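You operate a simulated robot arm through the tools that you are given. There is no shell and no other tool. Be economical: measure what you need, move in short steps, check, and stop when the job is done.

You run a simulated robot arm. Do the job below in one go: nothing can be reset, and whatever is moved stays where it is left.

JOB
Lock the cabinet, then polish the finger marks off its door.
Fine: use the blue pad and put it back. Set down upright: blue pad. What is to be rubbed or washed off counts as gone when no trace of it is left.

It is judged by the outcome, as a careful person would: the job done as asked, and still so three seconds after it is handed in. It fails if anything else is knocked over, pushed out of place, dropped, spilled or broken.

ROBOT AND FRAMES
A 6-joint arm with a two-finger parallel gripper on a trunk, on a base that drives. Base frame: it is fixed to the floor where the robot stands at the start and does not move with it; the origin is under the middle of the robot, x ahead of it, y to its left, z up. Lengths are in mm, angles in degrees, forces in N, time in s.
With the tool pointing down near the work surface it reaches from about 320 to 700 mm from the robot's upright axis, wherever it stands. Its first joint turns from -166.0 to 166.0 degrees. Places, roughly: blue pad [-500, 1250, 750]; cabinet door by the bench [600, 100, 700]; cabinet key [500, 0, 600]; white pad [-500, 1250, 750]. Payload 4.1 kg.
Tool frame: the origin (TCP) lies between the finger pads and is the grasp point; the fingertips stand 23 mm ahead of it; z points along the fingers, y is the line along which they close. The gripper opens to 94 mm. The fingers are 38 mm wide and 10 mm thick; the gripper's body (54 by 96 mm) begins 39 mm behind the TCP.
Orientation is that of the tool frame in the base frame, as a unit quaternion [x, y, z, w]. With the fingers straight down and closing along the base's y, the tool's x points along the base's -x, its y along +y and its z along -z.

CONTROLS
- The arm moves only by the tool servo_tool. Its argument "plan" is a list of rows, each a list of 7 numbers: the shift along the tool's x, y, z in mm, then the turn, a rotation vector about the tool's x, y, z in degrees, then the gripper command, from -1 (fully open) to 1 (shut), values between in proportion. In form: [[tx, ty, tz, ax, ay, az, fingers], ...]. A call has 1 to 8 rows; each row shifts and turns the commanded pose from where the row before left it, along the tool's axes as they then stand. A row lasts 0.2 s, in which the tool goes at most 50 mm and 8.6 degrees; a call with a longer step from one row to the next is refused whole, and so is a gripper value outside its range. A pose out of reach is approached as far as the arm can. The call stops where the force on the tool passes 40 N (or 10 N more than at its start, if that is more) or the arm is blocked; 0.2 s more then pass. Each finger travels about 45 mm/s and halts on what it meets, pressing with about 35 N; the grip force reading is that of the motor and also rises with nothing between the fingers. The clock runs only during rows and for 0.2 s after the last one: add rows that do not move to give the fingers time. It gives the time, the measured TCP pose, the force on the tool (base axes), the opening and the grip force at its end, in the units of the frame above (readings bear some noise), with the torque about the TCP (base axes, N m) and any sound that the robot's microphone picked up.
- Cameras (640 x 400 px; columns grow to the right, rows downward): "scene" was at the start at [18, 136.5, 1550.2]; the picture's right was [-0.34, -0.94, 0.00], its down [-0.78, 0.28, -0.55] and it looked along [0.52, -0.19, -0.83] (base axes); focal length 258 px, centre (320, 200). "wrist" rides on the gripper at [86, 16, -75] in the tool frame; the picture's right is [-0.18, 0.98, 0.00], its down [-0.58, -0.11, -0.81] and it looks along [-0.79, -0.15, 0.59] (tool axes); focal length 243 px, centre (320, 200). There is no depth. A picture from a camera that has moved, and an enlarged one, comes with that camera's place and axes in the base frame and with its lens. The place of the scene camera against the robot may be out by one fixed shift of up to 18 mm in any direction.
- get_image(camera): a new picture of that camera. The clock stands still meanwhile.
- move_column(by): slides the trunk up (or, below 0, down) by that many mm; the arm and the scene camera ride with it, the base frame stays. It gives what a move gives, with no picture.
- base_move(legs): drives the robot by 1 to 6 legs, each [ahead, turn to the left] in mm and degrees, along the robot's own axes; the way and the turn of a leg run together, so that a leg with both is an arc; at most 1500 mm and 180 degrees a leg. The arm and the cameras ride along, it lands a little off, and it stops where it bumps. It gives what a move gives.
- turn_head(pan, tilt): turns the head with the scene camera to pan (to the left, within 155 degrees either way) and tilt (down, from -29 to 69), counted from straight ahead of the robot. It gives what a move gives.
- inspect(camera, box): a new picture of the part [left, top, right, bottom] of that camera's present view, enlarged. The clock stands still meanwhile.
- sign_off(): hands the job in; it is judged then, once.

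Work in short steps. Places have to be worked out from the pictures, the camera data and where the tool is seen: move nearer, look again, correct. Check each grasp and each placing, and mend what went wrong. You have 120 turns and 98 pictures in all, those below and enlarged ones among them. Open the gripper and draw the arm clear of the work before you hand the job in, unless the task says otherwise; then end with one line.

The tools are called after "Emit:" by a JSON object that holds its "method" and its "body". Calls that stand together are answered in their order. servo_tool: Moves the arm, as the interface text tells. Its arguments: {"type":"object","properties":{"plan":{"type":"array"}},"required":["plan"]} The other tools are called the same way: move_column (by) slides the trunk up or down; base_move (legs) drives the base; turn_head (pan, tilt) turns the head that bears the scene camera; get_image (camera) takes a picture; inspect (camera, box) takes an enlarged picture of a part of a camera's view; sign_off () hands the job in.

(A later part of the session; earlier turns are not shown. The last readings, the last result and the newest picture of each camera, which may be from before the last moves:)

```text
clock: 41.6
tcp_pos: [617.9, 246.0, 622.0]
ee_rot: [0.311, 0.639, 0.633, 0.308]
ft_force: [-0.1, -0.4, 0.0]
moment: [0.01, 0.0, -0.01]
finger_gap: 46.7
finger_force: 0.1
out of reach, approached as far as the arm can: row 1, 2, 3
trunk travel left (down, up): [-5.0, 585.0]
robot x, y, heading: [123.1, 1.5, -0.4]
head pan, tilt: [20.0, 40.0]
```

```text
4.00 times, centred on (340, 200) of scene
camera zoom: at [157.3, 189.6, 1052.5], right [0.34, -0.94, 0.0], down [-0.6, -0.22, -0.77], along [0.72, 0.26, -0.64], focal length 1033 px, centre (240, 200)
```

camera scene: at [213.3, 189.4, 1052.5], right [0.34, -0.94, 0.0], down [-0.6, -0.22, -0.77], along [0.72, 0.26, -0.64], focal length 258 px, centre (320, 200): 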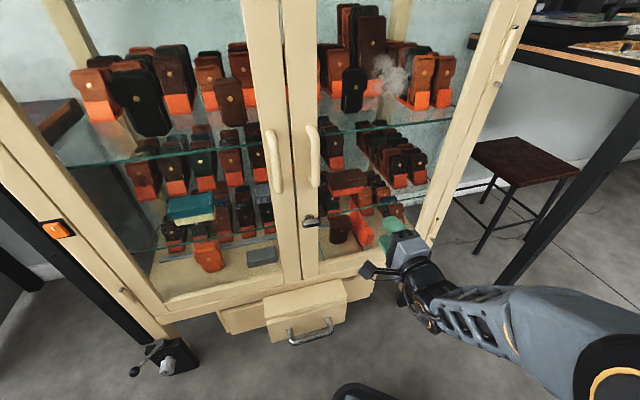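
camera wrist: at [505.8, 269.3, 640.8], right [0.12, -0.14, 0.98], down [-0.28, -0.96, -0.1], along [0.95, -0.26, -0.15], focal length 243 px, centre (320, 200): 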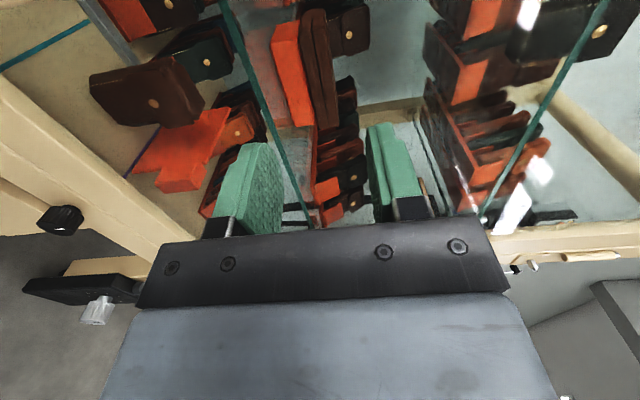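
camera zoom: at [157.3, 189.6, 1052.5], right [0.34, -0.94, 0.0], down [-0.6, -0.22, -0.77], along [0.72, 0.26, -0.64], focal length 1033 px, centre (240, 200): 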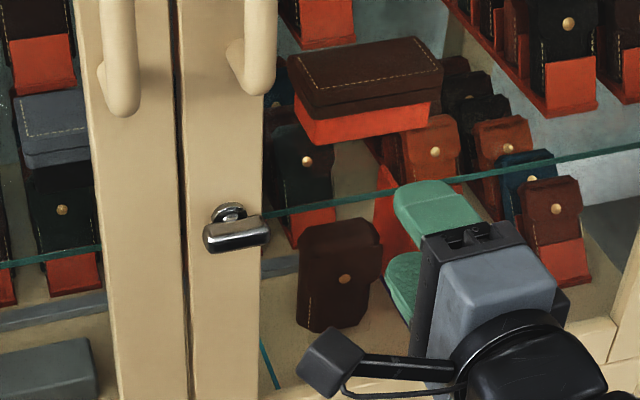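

The refusal is at a constant bearing, so the wrist is near-singular when the tool lines up with the arm. Standing further left fixes that: I retract the arm, then drive back and S-curve about 200 mm left.

Emit:
{"method": "servo_tool", "body": {"plan": [[-29, 0, -38, 0, 0, 0, 0], [-29, 0, -38, 0, 0, 0, 0], [-29, 0, -38, 0, 0, 0, 0], [-29, 0, -38, 0, 0, 0, 0], [0, 0, 0, 0, 0, 0, 0]]}}

Emit:
{"method": "base_move", "body": {"legs": [[-362, 0]]}}

```text
clock: 42.8
tcp_pos: [572.6, 59.3, 623.9]
ee_rot: [0.315, 0.636, 0.631, 0.312]
ft_force: [0.9, 0.4, 0.6]
moment: [-0.02, 0.07, -0.03]
finger_gap: 47.3
finger_force: 0.1
out of reach, approached as far as the arm can: row 4
trunk travel left (down, up): [-5.0, 585.0]
robot x, y, heading: [121.8, -0.7, -0.3]
head pan, tilt: [20.0, 40.0]
```

```text
clock: 45.1
tcp_pos: [206.8, 59.0, 623.7]
ee_rot: [0.316, 0.636, 0.63, 0.314]
ft_force: [-0.2, -0.3, 0.4]
moment: [-0.03, 0.01, 0.01]
finger_gap: 47.1
finger_force: 0.0
trunk travel left (down, up): [-5.0, 585.0]
robot x, y, heading: [-240.7, 4.4, -0.6]
head pan, tilt: [20.0, 40.0]
```

Emit:
{"method": "base_move", "body": {"legs": [[210, 60], [210, -60]]}}

Emit:
{"method": "get_image", "body": {"camera": "scene"}}

```text
clock: 50.8
tcp_pos: [554.4, 261.1, 623.0]
ee_rot: [0.313, 0.638, 0.631, 0.311]
ft_force: [0.2, 0.2, 0.0]
moment: [-0.05, 0.0, 0.0]
finger_gap: 47.0
finger_force: 0.2
trunk travel left (down, up): [-5.0, 585.0]
robot x, y, heading: [107.7, 199.7, 0.1]
head pan, tilt: [20.0, 40.0]
```

```text
56 pictures are left
camera scene: at [137.3, 389.3, 1052.5], right [0.35, -0.94, 0.0], down [-0.6, -0.22, -0.77], along [0.72, 0.26, -0.64], focal length 258 px, centre (320, 200)
```

scene: 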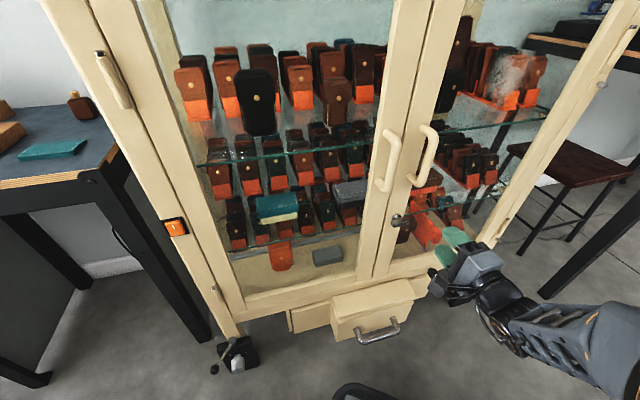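

Base landed well; the key from here again reads about (627, 356, 610). Moving to the stand-off.

Emit:
{"method": "servo_tool", "body": {"plan": [[18, -8, 10, 0, 0, 0, 0], [17, -6, 20, 0, 0, 0, 0], [0, 0, 22, 0, 0, 0, 0], [0, 0, 0, 0, 0, 0, 0]]}}

Emit:
{"method": "get_image", "body": {"camera": "wrist"}}

Emit:
{"method": "inspect", "body": {"camera": "scene", "box": [350, 170, 490, 270]}}

```text
clock: 51.8
tcp_pos: [582.2, 320.7, 610.1]
ee_rot: [0.314, 0.637, 0.631, 0.311]
ft_force: [0.5, -0.8, 0.8]
moment: [-0.03, 0.0, 0.0]
finger_gap: 46.8
finger_force: 0.2
out of reach, approached as far as the arm can: row 1
trunk travel left (down, up): [-5.0, 585.0]
robot x, y, heading: [104.3, 202.6, 0.1]
head pan, tilt: [20.0, 40.0]
```

```text
55 pictures are left
camera wrist: at [469.0, 343.3, 627.8], right [0.12, -0.14, 0.98], down [-0.28, -0.95, -0.1], along [0.95, -0.27, -0.15], focal length 243 px, centre (320, 200)
```

wrist: 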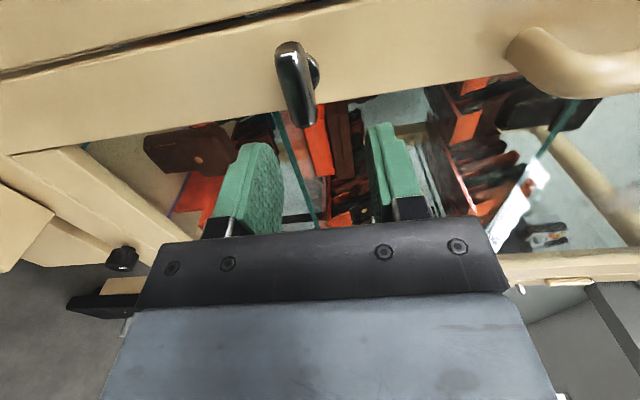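

```text
4.00 times, centred on (420, 220) of scene
camera zoom: at [137.3, 389.3, 1052.5], right [0.35, -0.94, 0.0], down [-0.6, -0.22, -0.77], along [0.72, 0.26, -0.64], focal length 1033 px, centre (-80, 120)
```

zoom: 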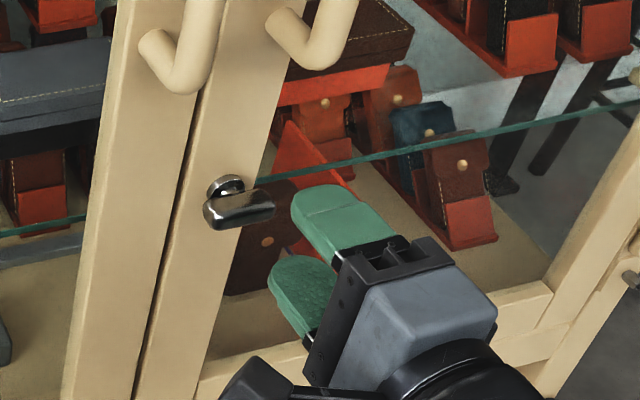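

Wrist views put the bow at about (628, 366, 598). I shift slightly left and down, open a little more, and advance partway.

Emit:
{"method": "servo_tool", "body": {"plan": [[7, -11, 5, 0, 0, 0, -0.3], [0, 0, 15, 0, 0, 0, -0.3], [0, 0, 15, 0, 0, 0, -0.3], [0, 0, 0, 0, 0, 0, -0.3]]}}

Emit:
{"method": "get_image", "body": {"camera": "wrist"}}

Emit:
{"method": "inspect", "body": {"camera": "scene", "box": [350, 170, 490, 270]}}

```text
clock: 52.8
tcp_pos: [604.6, 347.3, 598.1]
ee_rot: [0.313, 0.638, 0.631, 0.311]
ft_force: [-0.5, 0.3, 0.0]
moment: [-0.01, 0.01, -0.04]
finger_gap: 61.3
finger_force: 0.1
trunk travel left (down, up): [-5.0, 585.0]
robot x, y, heading: [107.3, 200.2, 0.4]
head pan, tilt: [20.0, 40.0]
```

```text
53 pictures are left
camera wrist: at [492.2, 370.6, 616.4], right [0.12, -0.14, 0.98], down [-0.29, -0.95, -0.1], along [0.95, -0.27, -0.15], focal length 243 px, centre (320, 200)
```

wrist: 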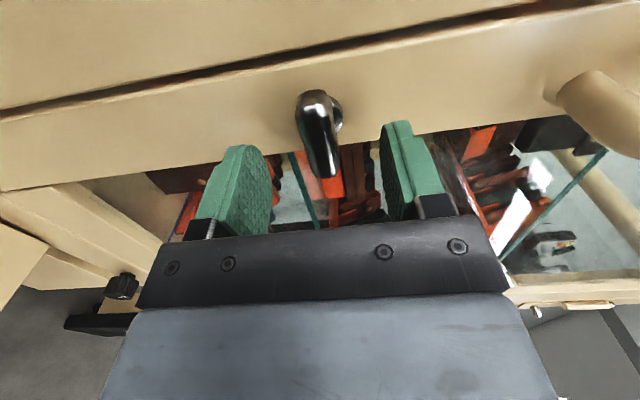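

```text
4.00 times, centred on (420, 220) of scene
camera zoom: at [137.3, 389.3, 1052.5], right [0.35, -0.94, 0.0], down [-0.6, -0.22, -0.77], along [0.72, 0.26, -0.64], focal length 1033 px, centre (-80, 120)
```

zoom: 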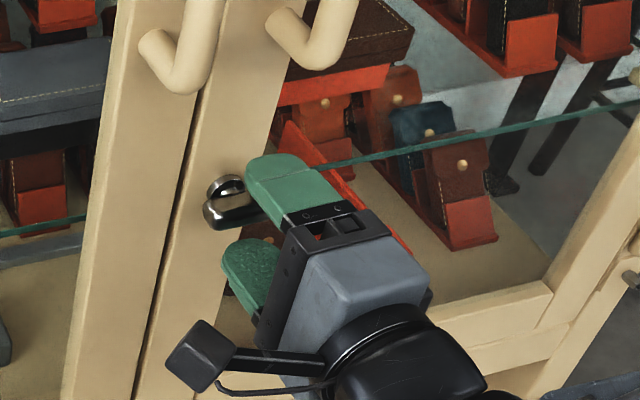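

Reconciling both cameras, the bow centre is about 21 mm ahead and 10 mm left of the TCP, level with it. I shift, advance 12 mm and check.

Emit:
{"method": "servo_tool", "body": {"plan": [[10, 0, 0, 0, 0, 0, -0.3], [0, 0, 6, 0, 0, 0, -0.3], [0, 0, 6, 0, 0, 0, -0.3], [0, 0, 0, 0, 0, 0, -0.3]]}}

Emit:
{"method": "get_image", "body": {"camera": "wrist"}}

```text
clock: 53.8
tcp_pos: [609.4, 361.7, 599.0]
ee_rot: [0.313, 0.638, 0.631, 0.311]
ft_force: [-0.5, -0.4, 0.0]
moment: [0.02, -0.02, 0.0]
finger_gap: 61.4
finger_force: 0.0
trunk travel left (down, up): [-5.0, 585.0]
robot x, y, heading: [104.4, 199.1, 0.3]
head pan, tilt: [20.0, 40.0]
```

```text
51 pictures are left
camera wrist: at [495.8, 385.7, 617.0], right [0.12, -0.14, 0.98], down [-0.29, -0.95, -0.1], along [0.95, -0.27, -0.15], focal length 243 px, centre (320, 200)
```

wrist: 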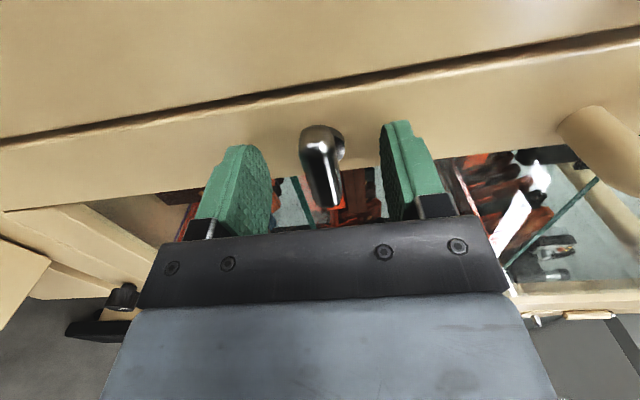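

The bow is well between the pads. Close the fingers on it.

Emit:
{"method": "servo_tool", "body": {"plan": [[0, 0, 4, 0, 0, 0, 0.2], [0, 0, 0, 0, 0, 0, 0.6], [0, 0, 0, 0, 0, 0, 1], [0, 0, 0, 0, 0, 0, 1], [0, 0, 0, 0, 0, 0, 1], [0, 0, 0, 0, 0, 0, 1]]}}

Emit:
{"method": "get_image", "body": {"camera": "wrist"}}

```text
clock: 55.2
tcp_pos: [610.5, 362.8, 600.2]
ee_rot: [0.314, 0.636, 0.631, 0.313]
ft_force: [-11.8, -8.3, 9.5]
moment: [0.25, -0.28, -0.93]
finger_gap: 23.8
finger_force: 45.0
trunk travel left (down, up): [-5.0, 585.0]
robot x, y, heading: [105.2, 195.9, 0.2]
head pan, tilt: [20.0, 40.0]
```

```text
50 pictures are left
camera wrist: at [498.5, 387.4, 618.1], right [0.12, -0.14, 0.98], down [-0.29, -0.95, -0.1], along [0.95, -0.27, -0.15], focal length 243 px, centre (320, 200)
```

wrist: 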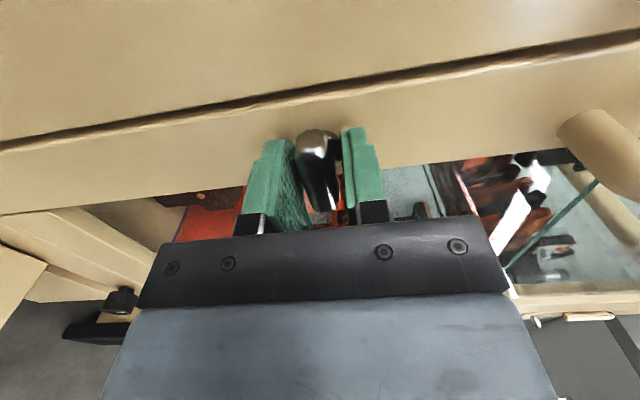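

Held (gap 23.8 mm). I ease back 3 mm to unload the door face and test a small clockwise turn, watching torque.

Emit:
{"method": "servo_tool", "body": {"plan": [[0, 0, -3, 0, 0, 0, 1], [0, 0, 0, 0, 0, 6, 1], [0, 0, 0, 0, 0, 6, 1], [0, 0, 0, 0, 0, 6, 1], [0, 0, 0, 0, 0, 0, 1]]}}

```text
clock: 56.4
tcp_pos: [609.3, 362.7, 600.6]
ee_rot: [0.409, 0.579, 0.674, 0.209]
ft_force: [9.6, -6.6, 11.7]
moment: [0.47, -0.65, 0.94]
finger_gap: 23.8
finger_force: 45.2
trunk travel left (down, up): [-5.0, 585.0]
robot x, y, heading: [109.2, 198.0, 0.2]
head pan, tilt: [20.0, 40.0]
```

Emit:
{"method": "get_image", "body": {"camera": "wrist"}}

Emit:
{"method": "inspect", "body": {"camera": "scene", "box": [350, 170, 490, 270]}}

```text
49 pictures are left
camera wrist: at [502.2, 378.9, 644.0], right [0.3, -0.38, 0.88], down [-0.33, -0.9, -0.28], along [0.9, -0.2, -0.39], focal length 243 px, centre (320, 200)
```

wrist: 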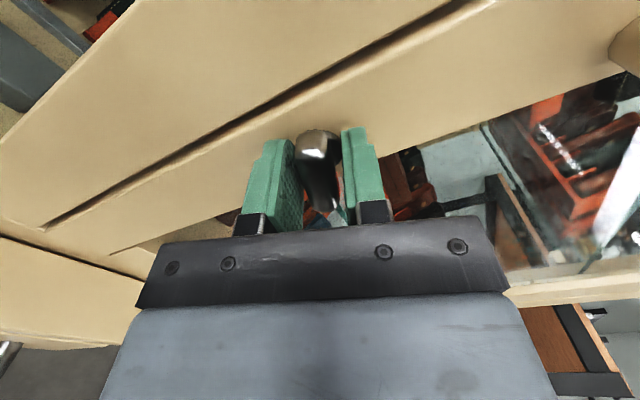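

```text
4.00 times, centred on (420, 220) of scene
camera zoom: at [137.3, 388.6, 1052.7], right [0.35, -0.94, 0.0], down [-0.6, -0.22, -0.77], along [0.72, 0.26, -0.64], focal length 1033 px, centre (-80, 120)
```

zoom: 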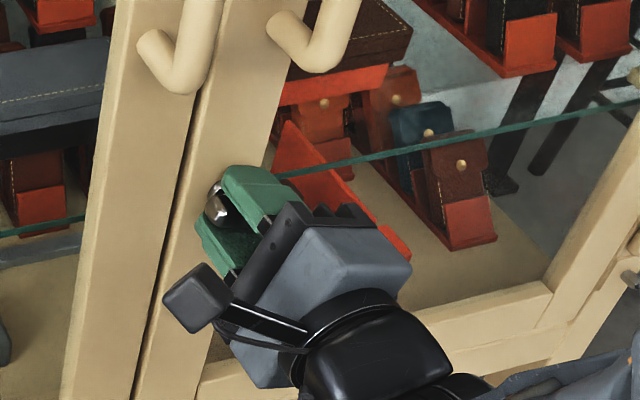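

The bow turns with the fingers. Continue clockwise in small steps.

Emit:
{"method": "servo_tool", "body": {"plan": [[0, 0, 0, 0, 0, 6, 1], [0, 0, 0, 0, 0, 6, 1], [0, 0, 0, 0, 0, 6, 1], [0, 0, 0, 0, 0, 6, 1], [0, 0, 0, 0, 0, 0, 1]]}}

```text
clock: 57.6
tcp_pos: [608.4, 361.8, 598.9]
ee_rot: [0.522, 0.481, 0.701, 0.064]
ft_force: [6.2, -5.0, 10.1]
moment: [0.7, -0.91, 0.43]
finger_gap: 23.5
finger_force: 45.1
trunk travel left (down, up): [-5.0, 585.0]
robot x, y, heading: [106.7, 201.3, 0.1]
head pan, tilt: [20.0, 40.0]
```

Emit:
{"method": "servo_tool", "body": {"plan": [[0, 0, 0, 0, 0, 6, 1], [0, 0, 0, 0, 0, 6, 1], [0, 0, 0, 0, 0, 6, 1], [0, 0, 0, 0, 0, 6, 1], [0, 0, 0, 0, 0, 0, 1]]}}

Emit:
{"method": "servo_tool", "body": {"plan": [[0, 0, 0, 0, 0, 6, 1], [0, 0, 0, 0, 0, 6, 1], [0, 0, 0, 0, 0, 6, 1], [0, 0, 0, 0, 0, 6, 1], [0, 0, 0, 0, 0, 0, 1]]}}

Emit:
{"method": "get_image", "body": {"camera": "wrist"}}

Emit:
{"method": "inspect", "body": {"camera": "scene", "box": [350, 170, 490, 270]}}

```text
clock: 58.8
tcp_pos: [608.2, 361.2, 599.6]
ee_rot: [0.61, 0.364, 0.699, -0.083]
ft_force: [-1.6, -2.6, 6.2]
moment: [0.68, -0.95, 0.01]
finger_gap: 23.9
finger_force: 45.0
trunk travel left (down, up): [-5.0, 585.0]
robot x, y, heading: [107.0, 203.2, 0.0]
head pan, tilt: [20.0, 40.0]
```

```text
clock: 60.0
tcp_pos: [608.9, 362.8, 600.1]
ee_rot: [0.672, 0.23, 0.667, -0.228]
ft_force: [-3.2, 1.3, 5.4]
moment: [0.64, -0.91, -0.27]
finger_gap: 23.8
finger_force: 45.5
trunk travel left (down, up): [-5.0, 585.0]
robot x, y, heading: [108.5, 200.5, 0.3]
head pan, tilt: [20.0, 40.0]
```

```text
47 pictures are left
camera wrist: at [558.9, 305.2, 688.1], right [0.6, -0.78, -0.18], down [-0.71, -0.41, -0.58], along [0.37, 0.47, -0.8], focal length 243 px, centre (320, 200)
```

wrist: 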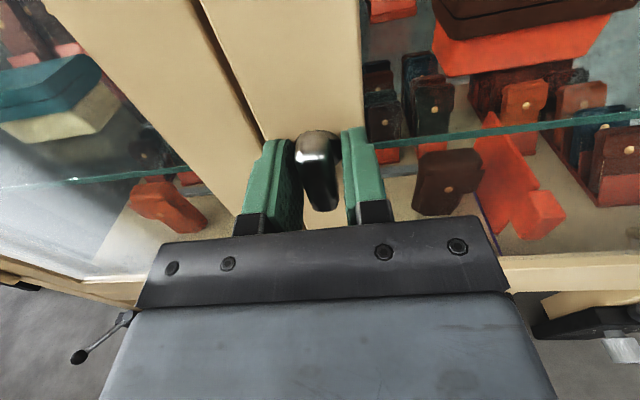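

```text
4.00 times, centred on (420, 220) of scene
camera zoom: at [136.9, 389.1, 1052.6], right [0.35, -0.94, 0.0], down [-0.6, -0.22, -0.77], along [0.72, 0.26, -0.64], focal length 1033 px, centre (-80, 120)
```

zoom: 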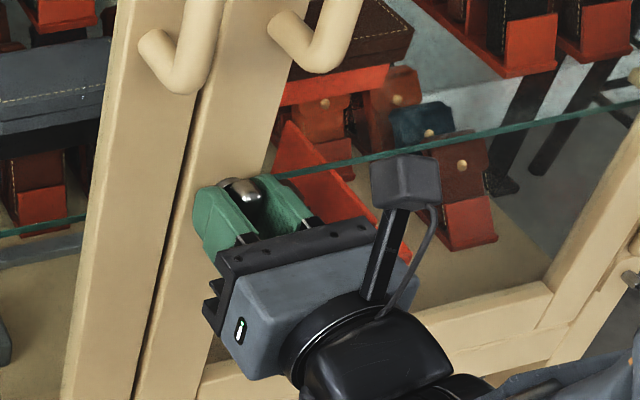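

Turned 90°, bow vertical, no stop felt. I try a bit further to find the end stop.

Emit:
{"method": "servo_tool", "body": {"plan": [[0, 0, 0, 0, 0, 5, 1], [0, 0, 0, 0, 0, 5, 1], [0, 0, 0, 0, 0, 0, 1]]}}

```text
clock: 60.8
tcp_pos: [608.4, 362.7, 598.2]
ee_rot: [0.69, 0.17, 0.643, -0.284]
ft_force: [-6.8, 2.7, -1.0]
moment: [-0.49, -0.34, -0.11]
finger_gap: 24.9
finger_force: 45.1
trunk travel left (down, up): [-5.0, 585.0]
robot x, y, heading: [105.6, 198.0, 0.2]
head pan, tilt: [20.0, 40.0]
```

A stop is felt just past 90°. I unwind those 10°, release the key, back off, and look for the bolt in the gap between the leaves.

Emit:
{"method": "servo_tool", "body": {"plan": [[0, 0, 0, 0, 0, -5, 1], [0, 0, 0, 0, 0, -4, 1], [0, 0, 0, 0, 0, 0, 0.6], [0, 0, 0, 0, 0, 0, 0.1], [0, 0, 0, 0, 0, 0, -0.3], [0, 0, -20, 0, 0, 0, -0.3], [0, 0, -45, 0, 0, 0, -0.3], [0, 0, -20, 0, 0, 0, -0.3]]}}

Emit:
{"method": "get_image", "body": {"camera": "wrist"}}

Emit:
{"method": "inspect", "body": {"camera": "wrist", "box": [220, 30, 420, 160]}}

```text
clock: 62.6
tcp_pos: [561.4, 308.4, 601.7]
ee_rot: [0.674, 0.224, 0.665, -0.233]
ft_force: [-0.9, -0.5, 0.2]
moment: [-0.02, 0.0, 0.01]
finger_gap: 61.0
finger_force: 0.1
out of reach, approached as far as the arm can: row 8
trunk travel left (down, up): [-5.0, 585.0]
robot x, y, heading: [102.6, 200.8, 0.1]
head pan, tilt: [20.0, 40.0]
```

```text
45 pictures are left
camera wrist: at [512.7, 251.1, 690.6], right [0.6, -0.78, -0.2], down [-0.71, -0.4, -0.57], along [0.37, 0.48, -0.79], focal length 243 px, centre (320, 200)
```

wrist: 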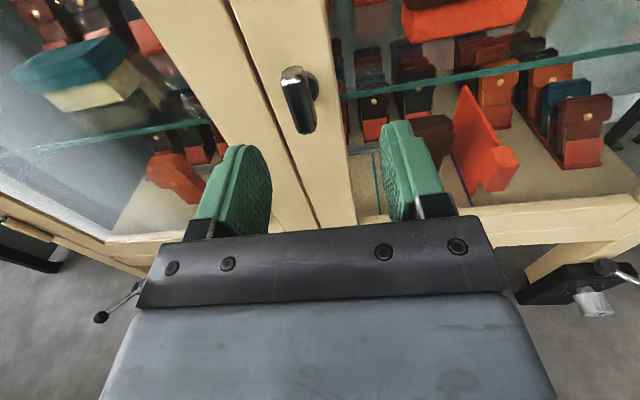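

```text
3.08 times, centred on (320, 95) of wrist
camera zoom: at [512.7, 251.1, 690.6], right [0.6, -0.78, -0.2], down [-0.71, -0.4, -0.57], along [0.37, 0.48, -0.79], focal length 746 px, centre (320, 523)
```

zoom: 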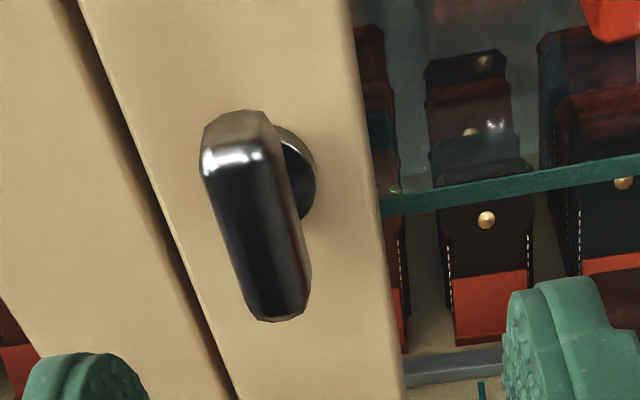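

The bow is vertical. To prove it is locked I'll grip the door handle lightly and give a small tug: raise the trunk to handle height first.

Emit:
{"method": "move_column", "body": {"by": 190}}

Emit:
{"method": "servo_tool", "body": {"plan": [[0, -13, 0, 0, 0, 0, -0.5], [0, 0, 15, 0, 0, 0, -0.5], [0, 0, 0, 0, 0, 0, -0.5]]}}

Emit:
{"method": "get_image", "body": {"camera": "wrist"}}

```text
clock: 64.7
tcp_pos: [560.8, 309.4, 792.6]
ee_rot: [0.674, 0.224, 0.665, -0.233]
ft_force: [0.0, 0.4, 0.9]
moment: [0.01, -0.02, -0.05]
finger_gap: 61.1
finger_force: 0.0
trunk travel left (down, up): [-195.0, 395.0]
robot x, y, heading: [109.8, 202.2, 0.2]
head pan, tilt: [20.0, 40.0]
```

```text
clock: 65.5
tcp_pos: [573.8, 329.1, 793.0]
ee_rot: [0.674, 0.224, 0.665, -0.232]
ft_force: [0.2, 0.3, 0.4]
moment: [0.04, -0.02, 0.0]
finger_gap: 70.6
finger_force: 0.2
out of reach, approached as far as the arm can: row 1
trunk travel left (down, up): [-195.0, 395.0]
robot x, y, heading: [102.9, 202.1, 0.3]
head pan, tilt: [20.0, 40.0]
```

```text
43 pictures are left
camera wrist: at [524.6, 271.0, 881.1], right [0.6, -0.78, -0.2], down [-0.71, -0.4, -0.57], along [0.37, 0.48, -0.79], focal length 243 px, centre (320, 200)
```

wrist: 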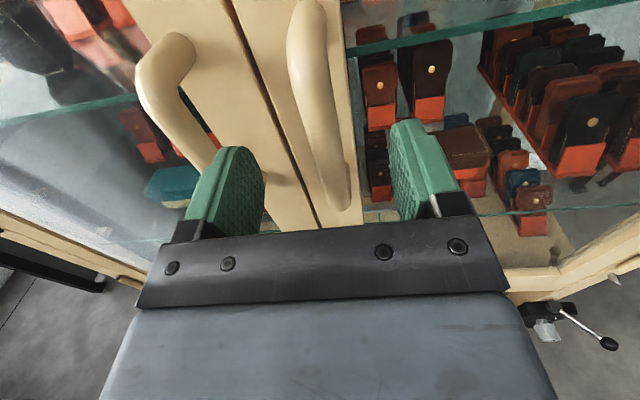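

Right handle sits between the fingers; the left leaf's handle is clear. Advance 30 mm and close gently.

Emit:
{"method": "servo_tool", "body": {"plan": [[0, 3, 12, 0, 0, 0, -0.3], [0, 0, 12, 0, 0, 0, 0], [0, 0, 6, 0, 0, 0, 0.3], [0, 0, 0, 0, 0, 0, 0.7], [0, 0, 0, 0, 0, 0, 1], [0, 0, 0, 0, 0, 0, 1], [0, 0, 0, 0, 0, 0, 1]]}}

Emit:
{"method": "servo_tool", "body": {"plan": [[0, 0, -3, 0, 0, 0, 1], [0, 0, -3, 0, 0, 0, 1], [0, 0, 0, 0, 0, 0, 1]]}}

```text
clock: 67.1
tcp_pos: [599.1, 346.7, 793.1]
ee_rot: [0.673, 0.226, 0.665, -0.232]
ft_force: [-4.1, 6.8, -3.8]
moment: [-1.32, -1.49, 0.1]
finger_gap: 18.8
finger_force: 44.8
trunk travel left (down, up): [-195.0, 395.0]
robot x, y, heading: [109.8, 199.2, 0.3]
head pan, tilt: [20.0, 40.0]
```

```text
clock: 67.9
tcp_pos: [596.1, 344.4, 793.0]
ee_rot: [0.674, 0.224, 0.664, -0.233]
ft_force: [25.0, 28.9, 0.5]
moment: [-1.37, -1.03, 0.07]
finger_gap: 19.3
finger_force: 44.8
trunk travel left (down, up): [-195.0, 395.0]
robot x, y, heading: [106.0, 199.0, 0.5]
head pan, tilt: [20.0, 40.0]
```

38 N of pull moved it barely 3 mm — it's locked. I relax, release the handle and back away.

Emit:
{"method": "servo_tool", "body": {"plan": [[0, 0, 5, 0, 0, 0, 1], [0, 0, 0, 0, 0, 0, 0.3], [0, 0, 0, 0, 0, 0, -0.3], [0, 0, 0, 0, 0, 0, -0.4], [0, 0, -25, 0, 0, 0, -0.4], [0, 0, -30, 0, 0, 0, -0.4], [20, 0, -30, 0, 0, 0, -0.4], [0, 0, 0, 0, 0, 0, -0.4]]}}

Emit:
{"method": "turn_head", "body": {"pan": 25, "tilt": 30}}

Emit:
{"method": "get_image", "body": {"camera": "scene"}}

```text
clock: 69.7
tcp_pos: [557.6, 291.0, 818.5]
ee_rot: [0.674, 0.223, 0.665, -0.232]
ft_force: [0.3, -0.7, 0.0]
moment: [0.0, -0.01, 0.0]
finger_gap: 65.9
finger_force: 0.0
out of reach, approached as far as the arm can: row 6, 7
trunk travel left (down, up): [-195.0, 395.0]
robot x, y, heading: [105.8, 203.3, 0.1]
head pan, tilt: [20.0, 40.0]
```

```text
clock: 70.4
tcp_pos: [557.0, 292.2, 818.7]
ee_rot: [0.674, 0.223, 0.664, -0.233]
ft_force: [0.1, -1.1, -1.4]
moment: [0.02, 0.03, 0.0]
finger_gap: 65.9
finger_force: 0.0
trunk travel left (down, up): [-195.0, 395.0]
robot x, y, heading: [104.1, 199.5, 0.3]
head pan, tilt: [25.0, 30.0]
```

```text
42 pictures are left
camera scene: at [139.4, 398.5, 1257.8], right [0.43, -0.9, 0.0], down [-0.45, -0.21, -0.87], along [0.78, 0.37, -0.5], focal length 258 px, centre (320, 200)
```

scene: 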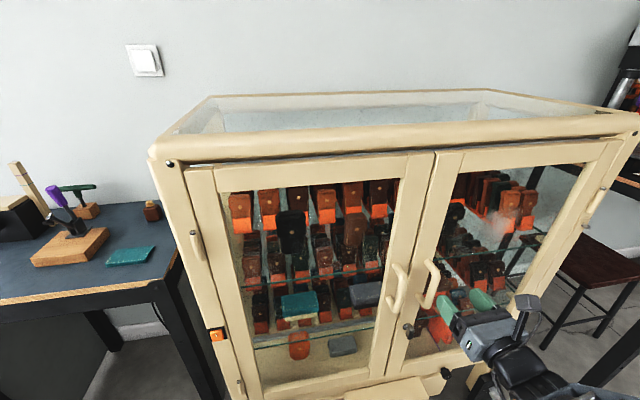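

Emit:
{"method": "inspect", "body": {"camera": "scene", "box": [430, 140, 610, 260]}}

```text
3.33 times, centred on (520, 200) of scene
camera zoom: at [139.4, 398.5, 1257.8], right [0.43, -0.9, 0.0], down [-0.45, -0.21, -0.87], along [0.78, 0.37, -0.5], focal length 861 px, centre (-347, 200)
```

zoom: 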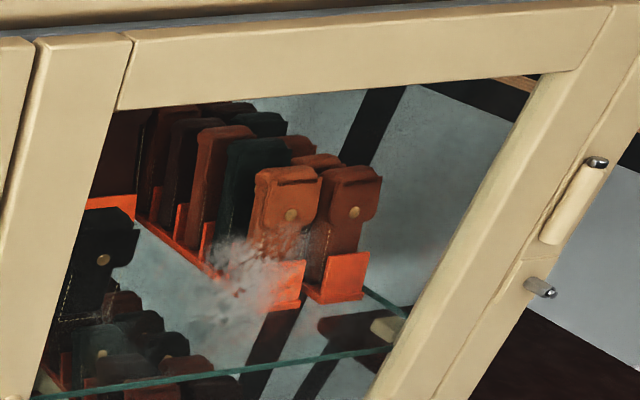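

Finger marks are a ~90 mm blob on the door glass around (740, 246, 922). Now I check the floor behind before driving to the bench.

Emit:
{"method": "turn_head", "body": {"pan": 150, "tilt": 35}}

Emit:
{"method": "get_image", "body": {"camera": "scene"}}

Emit:
{"method": "turn_head", "body": {"pan": 95, "tilt": 35}}

Emit:
{"method": "get_image", "body": {"camera": "scene"}}

```text
clock: 72.4
tcp_pos: [557.2, 292.3, 817.9]
ee_rot: [0.674, 0.223, 0.664, -0.232]
ft_force: [-0.4, 0.7, -0.3]
moment: [0.0, -0.01, 0.01]
finger_gap: 65.6
finger_force: 0.1
trunk travel left (down, up): [-195.0, 395.0]
robot x, y, heading: [108.8, 198.5, 0.4]
head pan, tilt: [150.0, 35.0]
```

```text
40 pictures are left
camera scene: at [-18.9, 403.7, 1250.1], right [0.5, 0.87, 0.0], down [0.5, -0.29, -0.82], along [-0.71, 0.41, -0.57], focal length 258 px, centre (320, 200)
```

scene: 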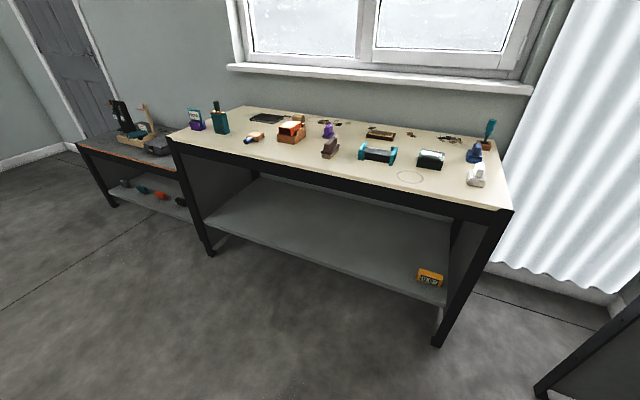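

```text
clock: 73.7
tcp_pos: [557.1, 292.2, 818.4]
ee_rot: [0.674, 0.223, 0.664, -0.233]
ft_force: [1.0, -0.3, 0.0]
moment: [0.0, 0.03, 0.0]
finger_gap: 65.8
finger_force: 0.1
trunk travel left (down, up): [-195.0, 395.0]
robot x, y, heading: [107.0, 200.8, 0.1]
head pan, tilt: [95.0, 35.0]
```

```text
39 pictures are left
camera scene: at [49.5, 447.7, 1250.1], right [1.0, 0.09, 0.0], down [0.05, -0.57, -0.82], along [-0.08, 0.82, -0.57], focal length 258 px, centre (320, 200)
```

scene: 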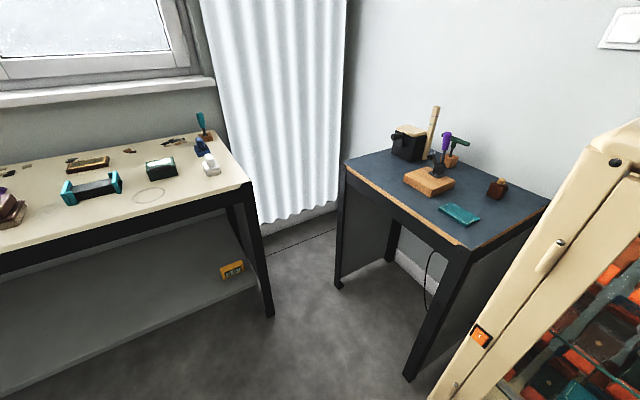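

The floor is clear. The blue pad works out at about (−530, 1398, 800) on the cream bench. I reverse, turn, and arc in so the robot's long side lies parallel to the bench.

Emit:
{"method": "base_move", "body": {"legs": [[-780, 0], [0, 76.6], [700, -40]]}}

Emit:
{"method": "get_image", "body": {"camera": "scene"}}

```text
clock: 84.7
tcp_pos: [-17.2, 1110.7, 818.8]
ee_rot: [0.569, 0.425, 0.556, -0.431]
ft_force: [-0.2, -1.3, -0.7]
moment: [0.03, -0.02, 0.0]
finger_gap: 65.8
finger_force: 0.0
trunk travel left (down, up): [-195.0, 395.0]
robot x, y, heading: [-319.8, 765.0, 37.3]
head pan, tilt: [95.0, 35.0]
```

```text
38 pictures are left
camera scene: at [-518.2, 922.5, 1250.1], right [0.74, 0.67, 0.0], down [0.39, -0.42, -0.82], along [-0.55, 0.61, -0.57], focal length 258 px, centre (320, 200)
```

scene: 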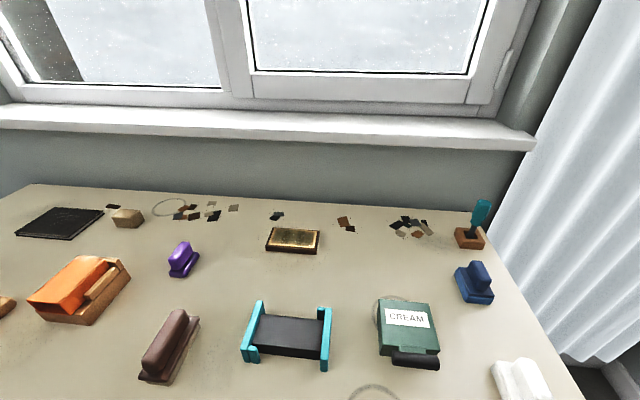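

Good: the base sits parallel to the bench. I creep 100 mm forward and inspect the pad.

Emit:
{"method": "base_move", "body": {"legs": [[100, 0]]}}

Emit:
{"method": "turn_head", "body": {"pan": 75, "tilt": 45}}

Emit:
{"method": "get_image", "body": {"camera": "scene"}}

```text
clock: 85.8
tcp_pos: [63.1, 1174.0, 818.1]
ee_rot: [0.568, 0.426, 0.556, -0.432]
ft_force: [0.3, -0.3, 0.0]
moment: [0.02, -0.03, 0.0]
finger_gap: 65.9
finger_force: 0.1
trunk travel left (down, up): [-195.0, 395.0]
robot x, y, heading: [-240.5, 830.0, 37.7]
head pan, tilt: [95.0, 35.0]
```

```text
clock: 86.7
tcp_pos: [62.2, 1173.8, 817.8]
ee_rot: [0.568, 0.426, 0.556, -0.431]
ft_force: [0.1, -0.4, 0.5]
moment: [0.01, 0.0, -0.03]
finger_gap: 66.0
finger_force: 0.0
trunk travel left (down, up): [-195.0, 395.0]
robot x, y, heading: [-243.9, 827.9, 37.1]
head pan, tilt: [75.0, 45.0]
```

```text
37 pictures are left
camera scene: at [-409.6, 993.8, 1235.3], right [0.92, 0.38, 0.0], down [0.27, -0.65, -0.71], along [-0.27, 0.65, -0.71], focal length 258 px, centre (320, 200)
```

scene: 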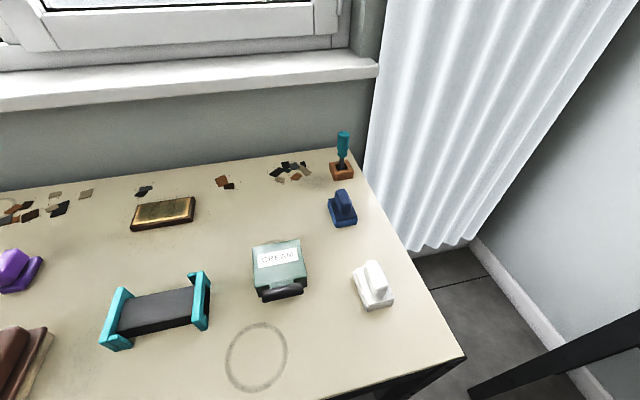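

Emit:
{"method": "inspect", "body": {"camera": "scene", "box": [300, 170, 390, 240]}}

```text
5.71 times, centred on (345, 205) of scene
camera zoom: at [-409.6, 993.8, 1235.3], right [0.92, 0.38, 0.0], down [0.27, -0.65, -0.71], along [-0.27, 0.65, -0.71], focal length 1475 px, centre (177, 171)
```

zoom: 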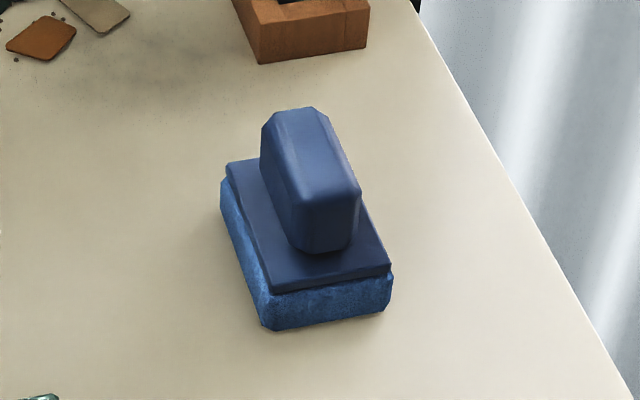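

Pad geometry: about 47×67 mm, centre near (−512, 1368), handle's long axis along (−0.6, 0.8); so fingers must close along (0.8, 0.6). I raise the trunk and roll the tool back 180° so the wrist camera will be on my side, clear of the screwdriver.

Emit:
{"method": "move_column", "body": {"by": 200}}

Emit:
{"method": "servo_tool", "body": {"plan": [[0, 0, 0, 0, 0, -8.57, -1], [0, 0, 0, 0, 0, -8.57, -1], [0, 0, 0, 0, 0, -8.57, -1], [0, 0, 0, 0, 0, -8.57, -1], [0, 0, 0, 0, 0, -8.57, -1], [0, 0, 0, 0, 0, -8.57, -1], [0, 0, 0, 0, 0, -8.57, -1], [0, 0, 0, 0, 0, -8.57, -1]]}}

Emit:
{"method": "servo_tool", "body": {"plan": [[0, 0, 0, 0, 0, -8.57, -1], [0, 0, 0, 0, 0, -8.57, -1], [0, 0, 0, 0, 0, -8.57, -1], [0, 0, 0, 0, 0, -8.57, -1], [0, 0, 0, 0, 0, -8.57, -1], [0, 0, 0, 0, 0, -8.57, -1], [0, 0, 0, 0, 0, -8.57, -1], [0, 0, 0, 0, 0, -8.57, -1]]}}

Emit:
{"method": "servo_tool", "body": {"plan": [[0, 0, 0, 0, 0, -8.57, -1], [0, 0, 0, 0, 0, -8.57, -1], [0, 0, 0, 0, 0, -8.57, -1], [0, 0, 0, 0, 0, -8.57, -1], [0, 0, 0, 0, 0, -8.57, -1], [0, 0, 0, 0, 0, 0, -1]]}}

```text
clock: 88.8
tcp_pos: [63.0, 1174.0, 1017.8]
ee_rot: [0.568, 0.426, 0.556, -0.431]
ft_force: [0.7, -0.3, 0.4]
moment: [0.01, -0.01, 0.0]
finger_gap: 65.8
finger_force: 0.1
trunk travel left (down, up): [-395.0, 195.0]
robot x, y, heading: [-239.0, 829.6, 37.4]
head pan, tilt: [75.0, 45.0]
```

```text
clock: 90.6
tcp_pos: [62.8, 1173.6, 1019.1]
ee_rot: [0.229, 0.672, 0.703, -0.042]
ft_force: [0.2, 0.5, 0.9]
moment: [-0.01, 0.03, 0.0]
finger_gap: 94.1
finger_force: 0.1
trunk travel left (down, up): [-395.0, 195.0]
robot x, y, heading: [-240.8, 830.5, 37.8]
head pan, tilt: [75.0, 45.0]
```

```text
clock: 92.4
tcp_pos: [62.2, 1173.8, 1018.2]
ee_rot: [-0.19, 0.684, 0.605, 0.361]
ft_force: [0.8, 0.6, 0.4]
moment: [-0.02, -0.02, 0.0]
finger_gap: 94.1
finger_force: 0.1
trunk travel left (down, up): [-395.0, 195.0]
robot x, y, heading: [-238.6, 829.7, 37.4]
head pan, tilt: [75.0, 45.0]
```

```text
clock: 93.8
tcp_pos: [62.4, 1173.7, 1018.1]
ee_rot: [-0.426, 0.568, 0.431, 0.557]
ft_force: [0.7, 0.0, 0.2]
moment: [0.0, 0.0, 0.03]
finger_gap: 93.8
finger_force: 0.1
trunk travel left (down, up): [-395.0, 195.0]
robot x, y, heading: [-240.8, 827.5, 37.5]
head pan, tilt: [75.0, 45.0]
```

Now pitch the tool down.

Emit:
{"method": "servo_tool", "body": {"plan": [[0, 0, 0, 0, 8.2, 0, -1], [0, 0, 0, 0, 8.2, 0, -1], [0, 0, 0, 0, 8.2, 0, -1], [0, 0, 0, 0, 8.2, 0, -1], [0, 0, 0, 0, 8.2, 0, -1], [0, 0, 0, 0, 8.2, 0, -1], [0, 0, 0, 0, 8.2, 0, -1], [0, 0, 0, 0, 8.2, 0, -1]]}}

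Emit:
{"method": "servo_tool", "body": {"plan": [[0, 0, 0, 0, 8.2, 0, -1], [0, 0, 0, 0, 8.2, 0, -1], [0, 0, 0, 0, 7.7, 0, -1], [0, 40, 0, 0, 0, 0, -1], [0, 46, 0, 0, 0, 0, -1], [0, 46, 0, 0, 0, 0, -1], [0, 46, 0, 0, 0, 0, -1], [0, 46, 0, 0, 0, 0, -1]]}}

Emit:
{"method": "servo_tool", "body": {"plan": [[-5, 46, 0, 0, 0, 0, -1], [-5, 46, 0, 0, 0, 0, -1], [-5, 46, 0, 0, 0, 0, -1], [-5, 46, 0, 0, 0, 0, -1], [-5, 46, 0, 0, 0, 0, -1], [-5, 46, 0, 0, 0, 0, -1], [-4, 46, 0, 0, 0, 0, -1], [0, 0, 0, 0, 0, 0, -1]]}}

```text
clock: 95.6
tcp_pos: [63.7, 1173.6, 1017.6]
ee_rot: [-0.592, 0.779, 0.132, 0.158]
ft_force: [0.8, -0.4, -0.1]
moment: [0.02, 0.01, 0.02]
finger_gap: 93.9
finger_force: 0.0
trunk travel left (down, up): [-395.0, 195.0]
robot x, y, heading: [-243.9, 829.7, 37.4]
head pan, tilt: [75.0, 45.0]
```

```text
clock: 97.4
tcp_pos: [-151.8, 1232.5, 1023.6]
ee_rot: [-0.606, 0.796, 0.005, -0.007]
ft_force: [0.6, 0.4, -0.4]
moment: [-0.01, 0.02, -0.02]
finger_gap: 93.9
finger_force: 0.1
trunk travel left (down, up): [-395.0, 195.0]
robot x, y, heading: [-242.0, 824.9, 37.3]
head pan, tilt: [75.0, 45.0]
```

```text
clock: 99.2
tcp_pos: [-454.5, 1351.2, 1028.0]
ee_rot: [-0.606, 0.795, 0.005, -0.006]
ft_force: [-0.6, 0.1, -0.1]
moment: [-0.03, -0.02, 0.0]
finger_gap: 94.1
finger_force: 0.0
trunk travel left (down, up): [-395.0, 195.0]
robot x, y, heading: [-238.7, 833.3, 37.4]
head pan, tilt: [75.0, 45.0]
```

Emit:
{"method": "servo_tool", "body": {"plan": [[0, 20, 0, 0, 0, -7.5, -1], [0, 20, 0, 0, 0, -7.5, -1], [0, 15, 0, 0, 0, -7.5, -1], [0, 0, 20, 0, 0, -7.5, -1], [0, 0, 20, 0, 0, -7.5, -1], [0, 0, 0, 0, 0, -7.5, -1], [0, 0, 0, 0, 0, -7.5, -1], [0, 0, 0, 0, 0, 0, -1]]}}

Emit:
{"method": "get_image", "body": {"camera": "wrist"}}

Emit:
{"method": "get_image", "body": {"camera": "scene"}}

```text
clock: 101.0
tcp_pos: [-509.6, 1358.9, 987.6]
ee_rot: [0.895, -0.445, -0.007, 0.004]
ft_force: [-0.3, 0.2, 0.3]
moment: [-0.01, 0.01, 0.02]
finger_gap: 94.0
finger_force: 0.0
trunk travel left (down, up): [-395.0, 195.0]
robot x, y, heading: [-243.5, 828.7, 37.4]
head pan, tilt: [75.0, 45.0]
```

```text
35 pictures are left
camera wrist: at [-470.4, 1280.6, 1063.5], right [-0.89, -0.45, 0.01], down [-0.25, 0.53, 0.81], along [-0.37, 0.72, -0.58], focal length 243 px, centre (320, 200)
```

wrist: 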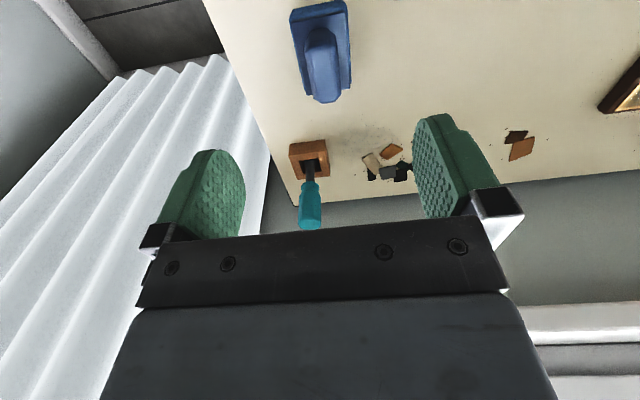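

```text
34 pictures are left
camera scene: at [-409.7, 994.0, 1435.2], right [0.92, 0.38, 0.0], down [0.27, -0.65, -0.71], along [-0.27, 0.65, -0.71], focal length 258 px, centre (320, 200)
```

scene: 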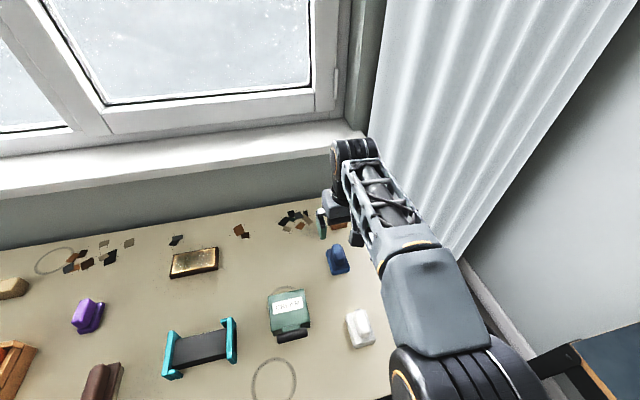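

The pad handle centre by wrist view is (−518, 1366), well aligned with the fingers. I shift and descend to z≈885 for a check.

Emit:
{"method": "servo_tool", "body": {"plan": [[-10.7, 2.5, 0, 0, 0, 0, -0.6], [0, 0, 40, 0, 0, 0, -0.6], [0, 0, 40, 0, 0, 0, -0.6], [0, 0, 22, 0, 0, 0, -0.6], [0, 0, 0, 0, 0, 0, -0.6]]}}

Emit:
{"method": "get_image", "body": {"camera": "wrist"}}

```text
clock: 102.2
tcp_pos: [-520.4, 1366.6, 887.3]
ee_rot: [0.895, -0.445, -0.007, 0.005]
ft_force: [0.4, -0.4, 0.2]
moment: [-0.01, -0.01, -0.02]
finger_gap: 75.1
finger_force: 0.2
trunk travel left (down, up): [-395.0, 195.0]
robot x, y, heading: [-241.7, 827.4, 37.5]
head pan, tilt: [75.0, 45.0]
```

```text
33 pictures are left
camera wrist: at [-480.7, 1288.5, 961.8], right [-0.89, -0.45, 0.01], down [-0.25, 0.53, 0.81], along [-0.37, 0.72, -0.58], focal length 243 px, centre (320, 200)
```

wrist: 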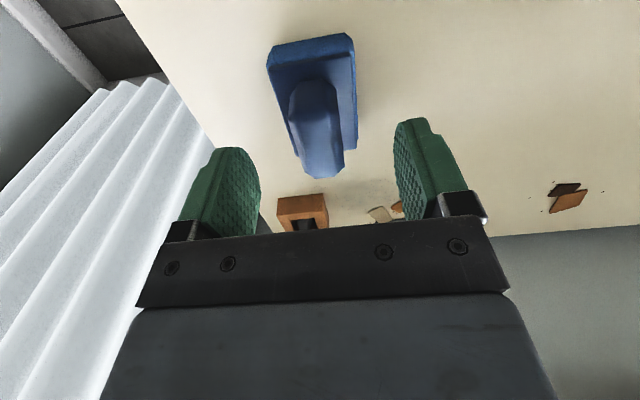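

Handle is centred between fingers. Descend 30 mm more, watching contact, then close.

Emit:
{"method": "servo_tool", "body": {"plan": [[3, -1.5, 14, 0, 0, 0, -0.6], [0, 0, 10, 0, 0, 0, -0.6], [0, 0, 8, 0, 0, 0, -0.6], [0, 0, 0, 0, 0, 0, -0.6]]}}

Emit:
{"method": "get_image", "body": {"camera": "wrist"}}

```text
clock: 103.2
tcp_pos: [-517.8, 1364.5, 853.9]
ee_rot: [0.895, -0.446, -0.008, 0.005]
ft_force: [-0.5, 0.3, -0.8]
moment: [0.05, 0.01, -0.02]
finger_gap: 75.3
finger_force: 0.0
trunk travel left (down, up): [-395.0, 195.0]
robot x, y, heading: [-241.1, 829.7, 37.6]
head pan, tilt: [75.0, 45.0]
```

```text
32 pictures are left
camera wrist: at [-478.0, 1287.6, 928.9], right [-0.89, -0.45, 0.01], down [-0.25, 0.53, 0.81], along [-0.37, 0.72, -0.58], focal length 243 px, centre (320, 200)
```

wrist: 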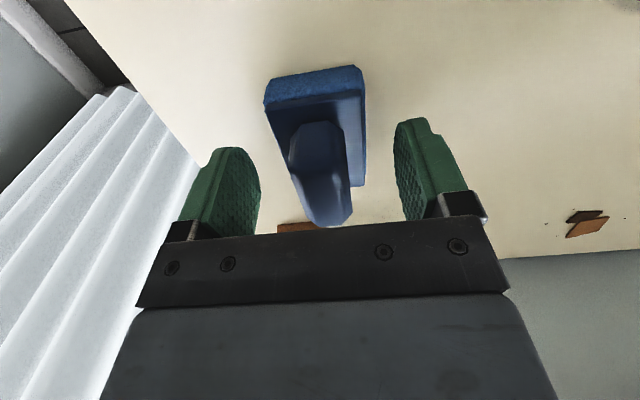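

The handle lies at the TCP. Close.

Emit:
{"method": "servo_tool", "body": {"plan": [[0, 0, 0, 0, 0, 0, -0.1], [0, 0, 0, 0, 0, 0, 0.4], [0, 0, 0, 0, 0, 0, 0.8], [0, 0, 0, 0, 0, 0, 1], [0, 0, 0, 0, 0, 0, 1], [0, 0, 0, 0, 0, 0, 1]]}}

Emit:
{"method": "get_image", "body": {"camera": "wrist"}}

```text
clock: 104.6
tcp_pos: [-517.8, 1365.1, 854.9]
ee_rot: [0.895, -0.446, -0.009, 0.003]
ft_force: [-0.3, 1.4, 0.7]
moment: [0.05, -0.08, 0.06]
finger_gap: 25.3
finger_force: 35.4
trunk travel left (down, up): [-395.0, 195.0]
robot x, y, heading: [-241.2, 829.3, 37.4]
head pan, tilt: [75.0, 45.0]
```

```text
31 pictures are left
camera wrist: at [-478.0, 1287.7, 929.3], right [-0.89, -0.45, 0.01], down [-0.25, 0.53, 0.81], along [-0.37, 0.72, -0.58], focal length 243 px, centre (320, 200)
```

wrist: 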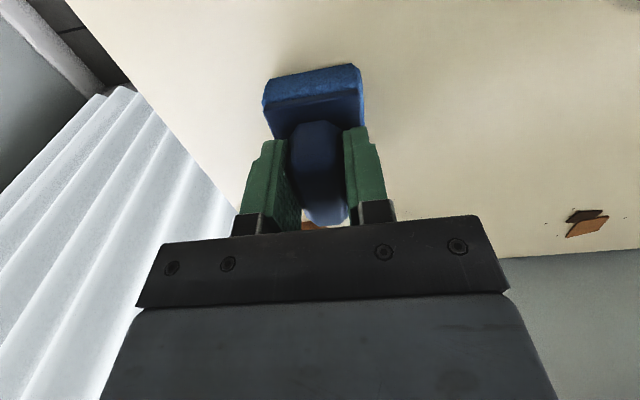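

Firm grip (25 mm). Lift straight up and swing the arm back ahead of the robot.

Emit:
{"method": "servo_tool", "body": {"plan": [[0, 0, -20, 0, 0, 0, 1], [0, 0, -40, 0, 0, 0, 1], [0, 0, -45, 0, 0, 0, 1], [0, 0, -45, 0, 0, 0, 1], [0, 0, 0, 0, 0, 0, 1]]}}

Emit:
{"method": "get_image", "body": {"camera": "wrist"}}

Emit:
{"method": "servo_tool", "body": {"plan": [[38, -26, 0, 0, 0, 0, 1], [38, -26, 0, 0, 0, 0, 1], [38, -26, 0, 0, 0, 0, 1], [38, -26, 0, 0, 0, 0, 1], [38, -26, 0, 0, 0, 0, 1], [38, -26, 0, 0, 0, 0, 1], [38, -26, 0, 0, 0, 0, 1]]}}

Emit:
{"method": "servo_tool", "body": {"plan": [[38, -26, 0, 0, 0, 0, 1], [38, -26, 0, 0, 0, 0, 1], [38, -26, 0, 0, 0, 0, 1], [38, -26, 0, 0, 0, 0, 1], [38, -26, 0, 0, 0, 0, 1], [38, -26, 0, 0, 0, 0, 1], [0, 0, 0, 0, 0, 0, 1]]}}

```text
clock: 105.8
tcp_pos: [-511.7, 1369.9, 1005.0]
ee_rot: [0.895, -0.445, -0.007, 0.004]
ft_force: [-0.2, 0.6, -0.3]
moment: [0.02, 0.0, -0.03]
finger_gap: 25.4
finger_force: 35.0
trunk travel left (down, up): [-395.0, 195.0]
robot x, y, heading: [-241.9, 826.8, 37.3]
head pan, tilt: [75.0, 45.0]
```

```text
30 pictures are left
camera wrist: at [-473.5, 1290.5, 1080.9], right [-0.89, -0.45, 0.01], down [-0.25, 0.53, 0.81], along [-0.37, 0.72, -0.58], focal length 243 px, centre (320, 200)
```

wrist: 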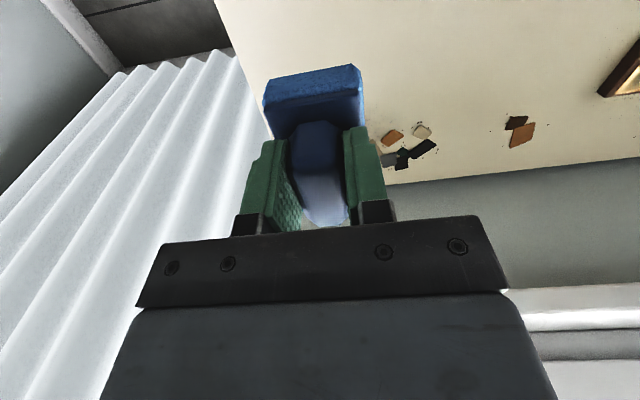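

```text
clock: 107.4
tcp_pos: [-208.5, 1262.5, 999.3]
ee_rot: [0.896, -0.445, -0.009, 0.004]
ft_force: [-0.1, 0.7, 0.1]
moment: [-0.02, 0.0, 0.05]
finger_gap: 25.1
finger_force: 34.7
trunk travel left (down, up): [-395.0, 195.0]
robot x, y, heading: [-243.8, 831.3, 37.5]
head pan, tilt: [75.0, 45.0]
```

```text
clock: 109.0
tcp_pos: [54.0, 1173.7, 993.0]
ee_rot: [0.896, -0.444, -0.009, 0.004]
ft_force: [1.0, -0.6, -1.5]
moment: [0.0, 0.03, -0.02]
finger_gap: 25.4
finger_force: 35.0
trunk travel left (down, up): [-395.0, 195.0]
robot x, y, heading: [-242.6, 833.1, 37.2]
head pan, tilt: [75.0, 45.0]
```

The pad is safely held. I retrace the drive to the cabinet, stopping 50 mm shorter.

Emit:
{"method": "base_move", "body": {"legs": [[-100, 0], [-700, 40], [0, -77], [730, 0]]}}

Emit:
{"method": "turn_head", "body": {"pan": 10, "tilt": 35}}

Emit:
{"method": "get_image", "body": {"camera": "scene"}}

```text
clock: 120.6
tcp_pos: [485.4, 240.7, 993.9]
ee_rot: [-0.692, 0.722, 0.008, -0.001]
ft_force: [-0.7, -0.3, -1.1]
moment: [-0.04, 0.0, 0.0]
finger_gap: 25.3
finger_force: 35.2
trunk travel left (down, up): [-395.0, 195.0]
robot x, y, heading: [37.8, 162.0, -2.3]
head pan, tilt: [75.0, 45.0]
```

```text
clock: 122.0
tcp_pos: [485.9, 241.5, 992.8]
ee_rot: [-0.692, 0.722, 0.009, 0.0]
ft_force: [0.9, -0.4, -0.9]
moment: [-0.01, -0.01, 0.03]
finger_gap: 25.3
finger_force: 34.3
trunk travel left (down, up): [-395.0, 195.0]
robot x, y, heading: [37.6, 162.1, -2.5]
head pan, tilt: [10.0, 35.0]
```

```text
29 pictures are left
camera scene: at [84.3, 337.4, 1450.1], right [0.13, -0.99, 0.0], down [-0.57, -0.08, -0.82], along [0.81, 0.11, -0.57], focal length 258 px, centre (320, 200)
```

scene: 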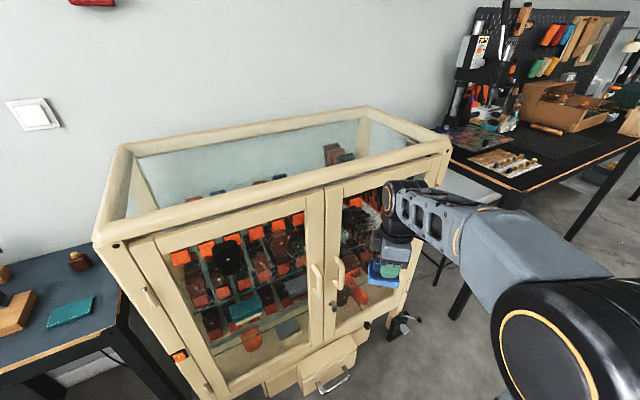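

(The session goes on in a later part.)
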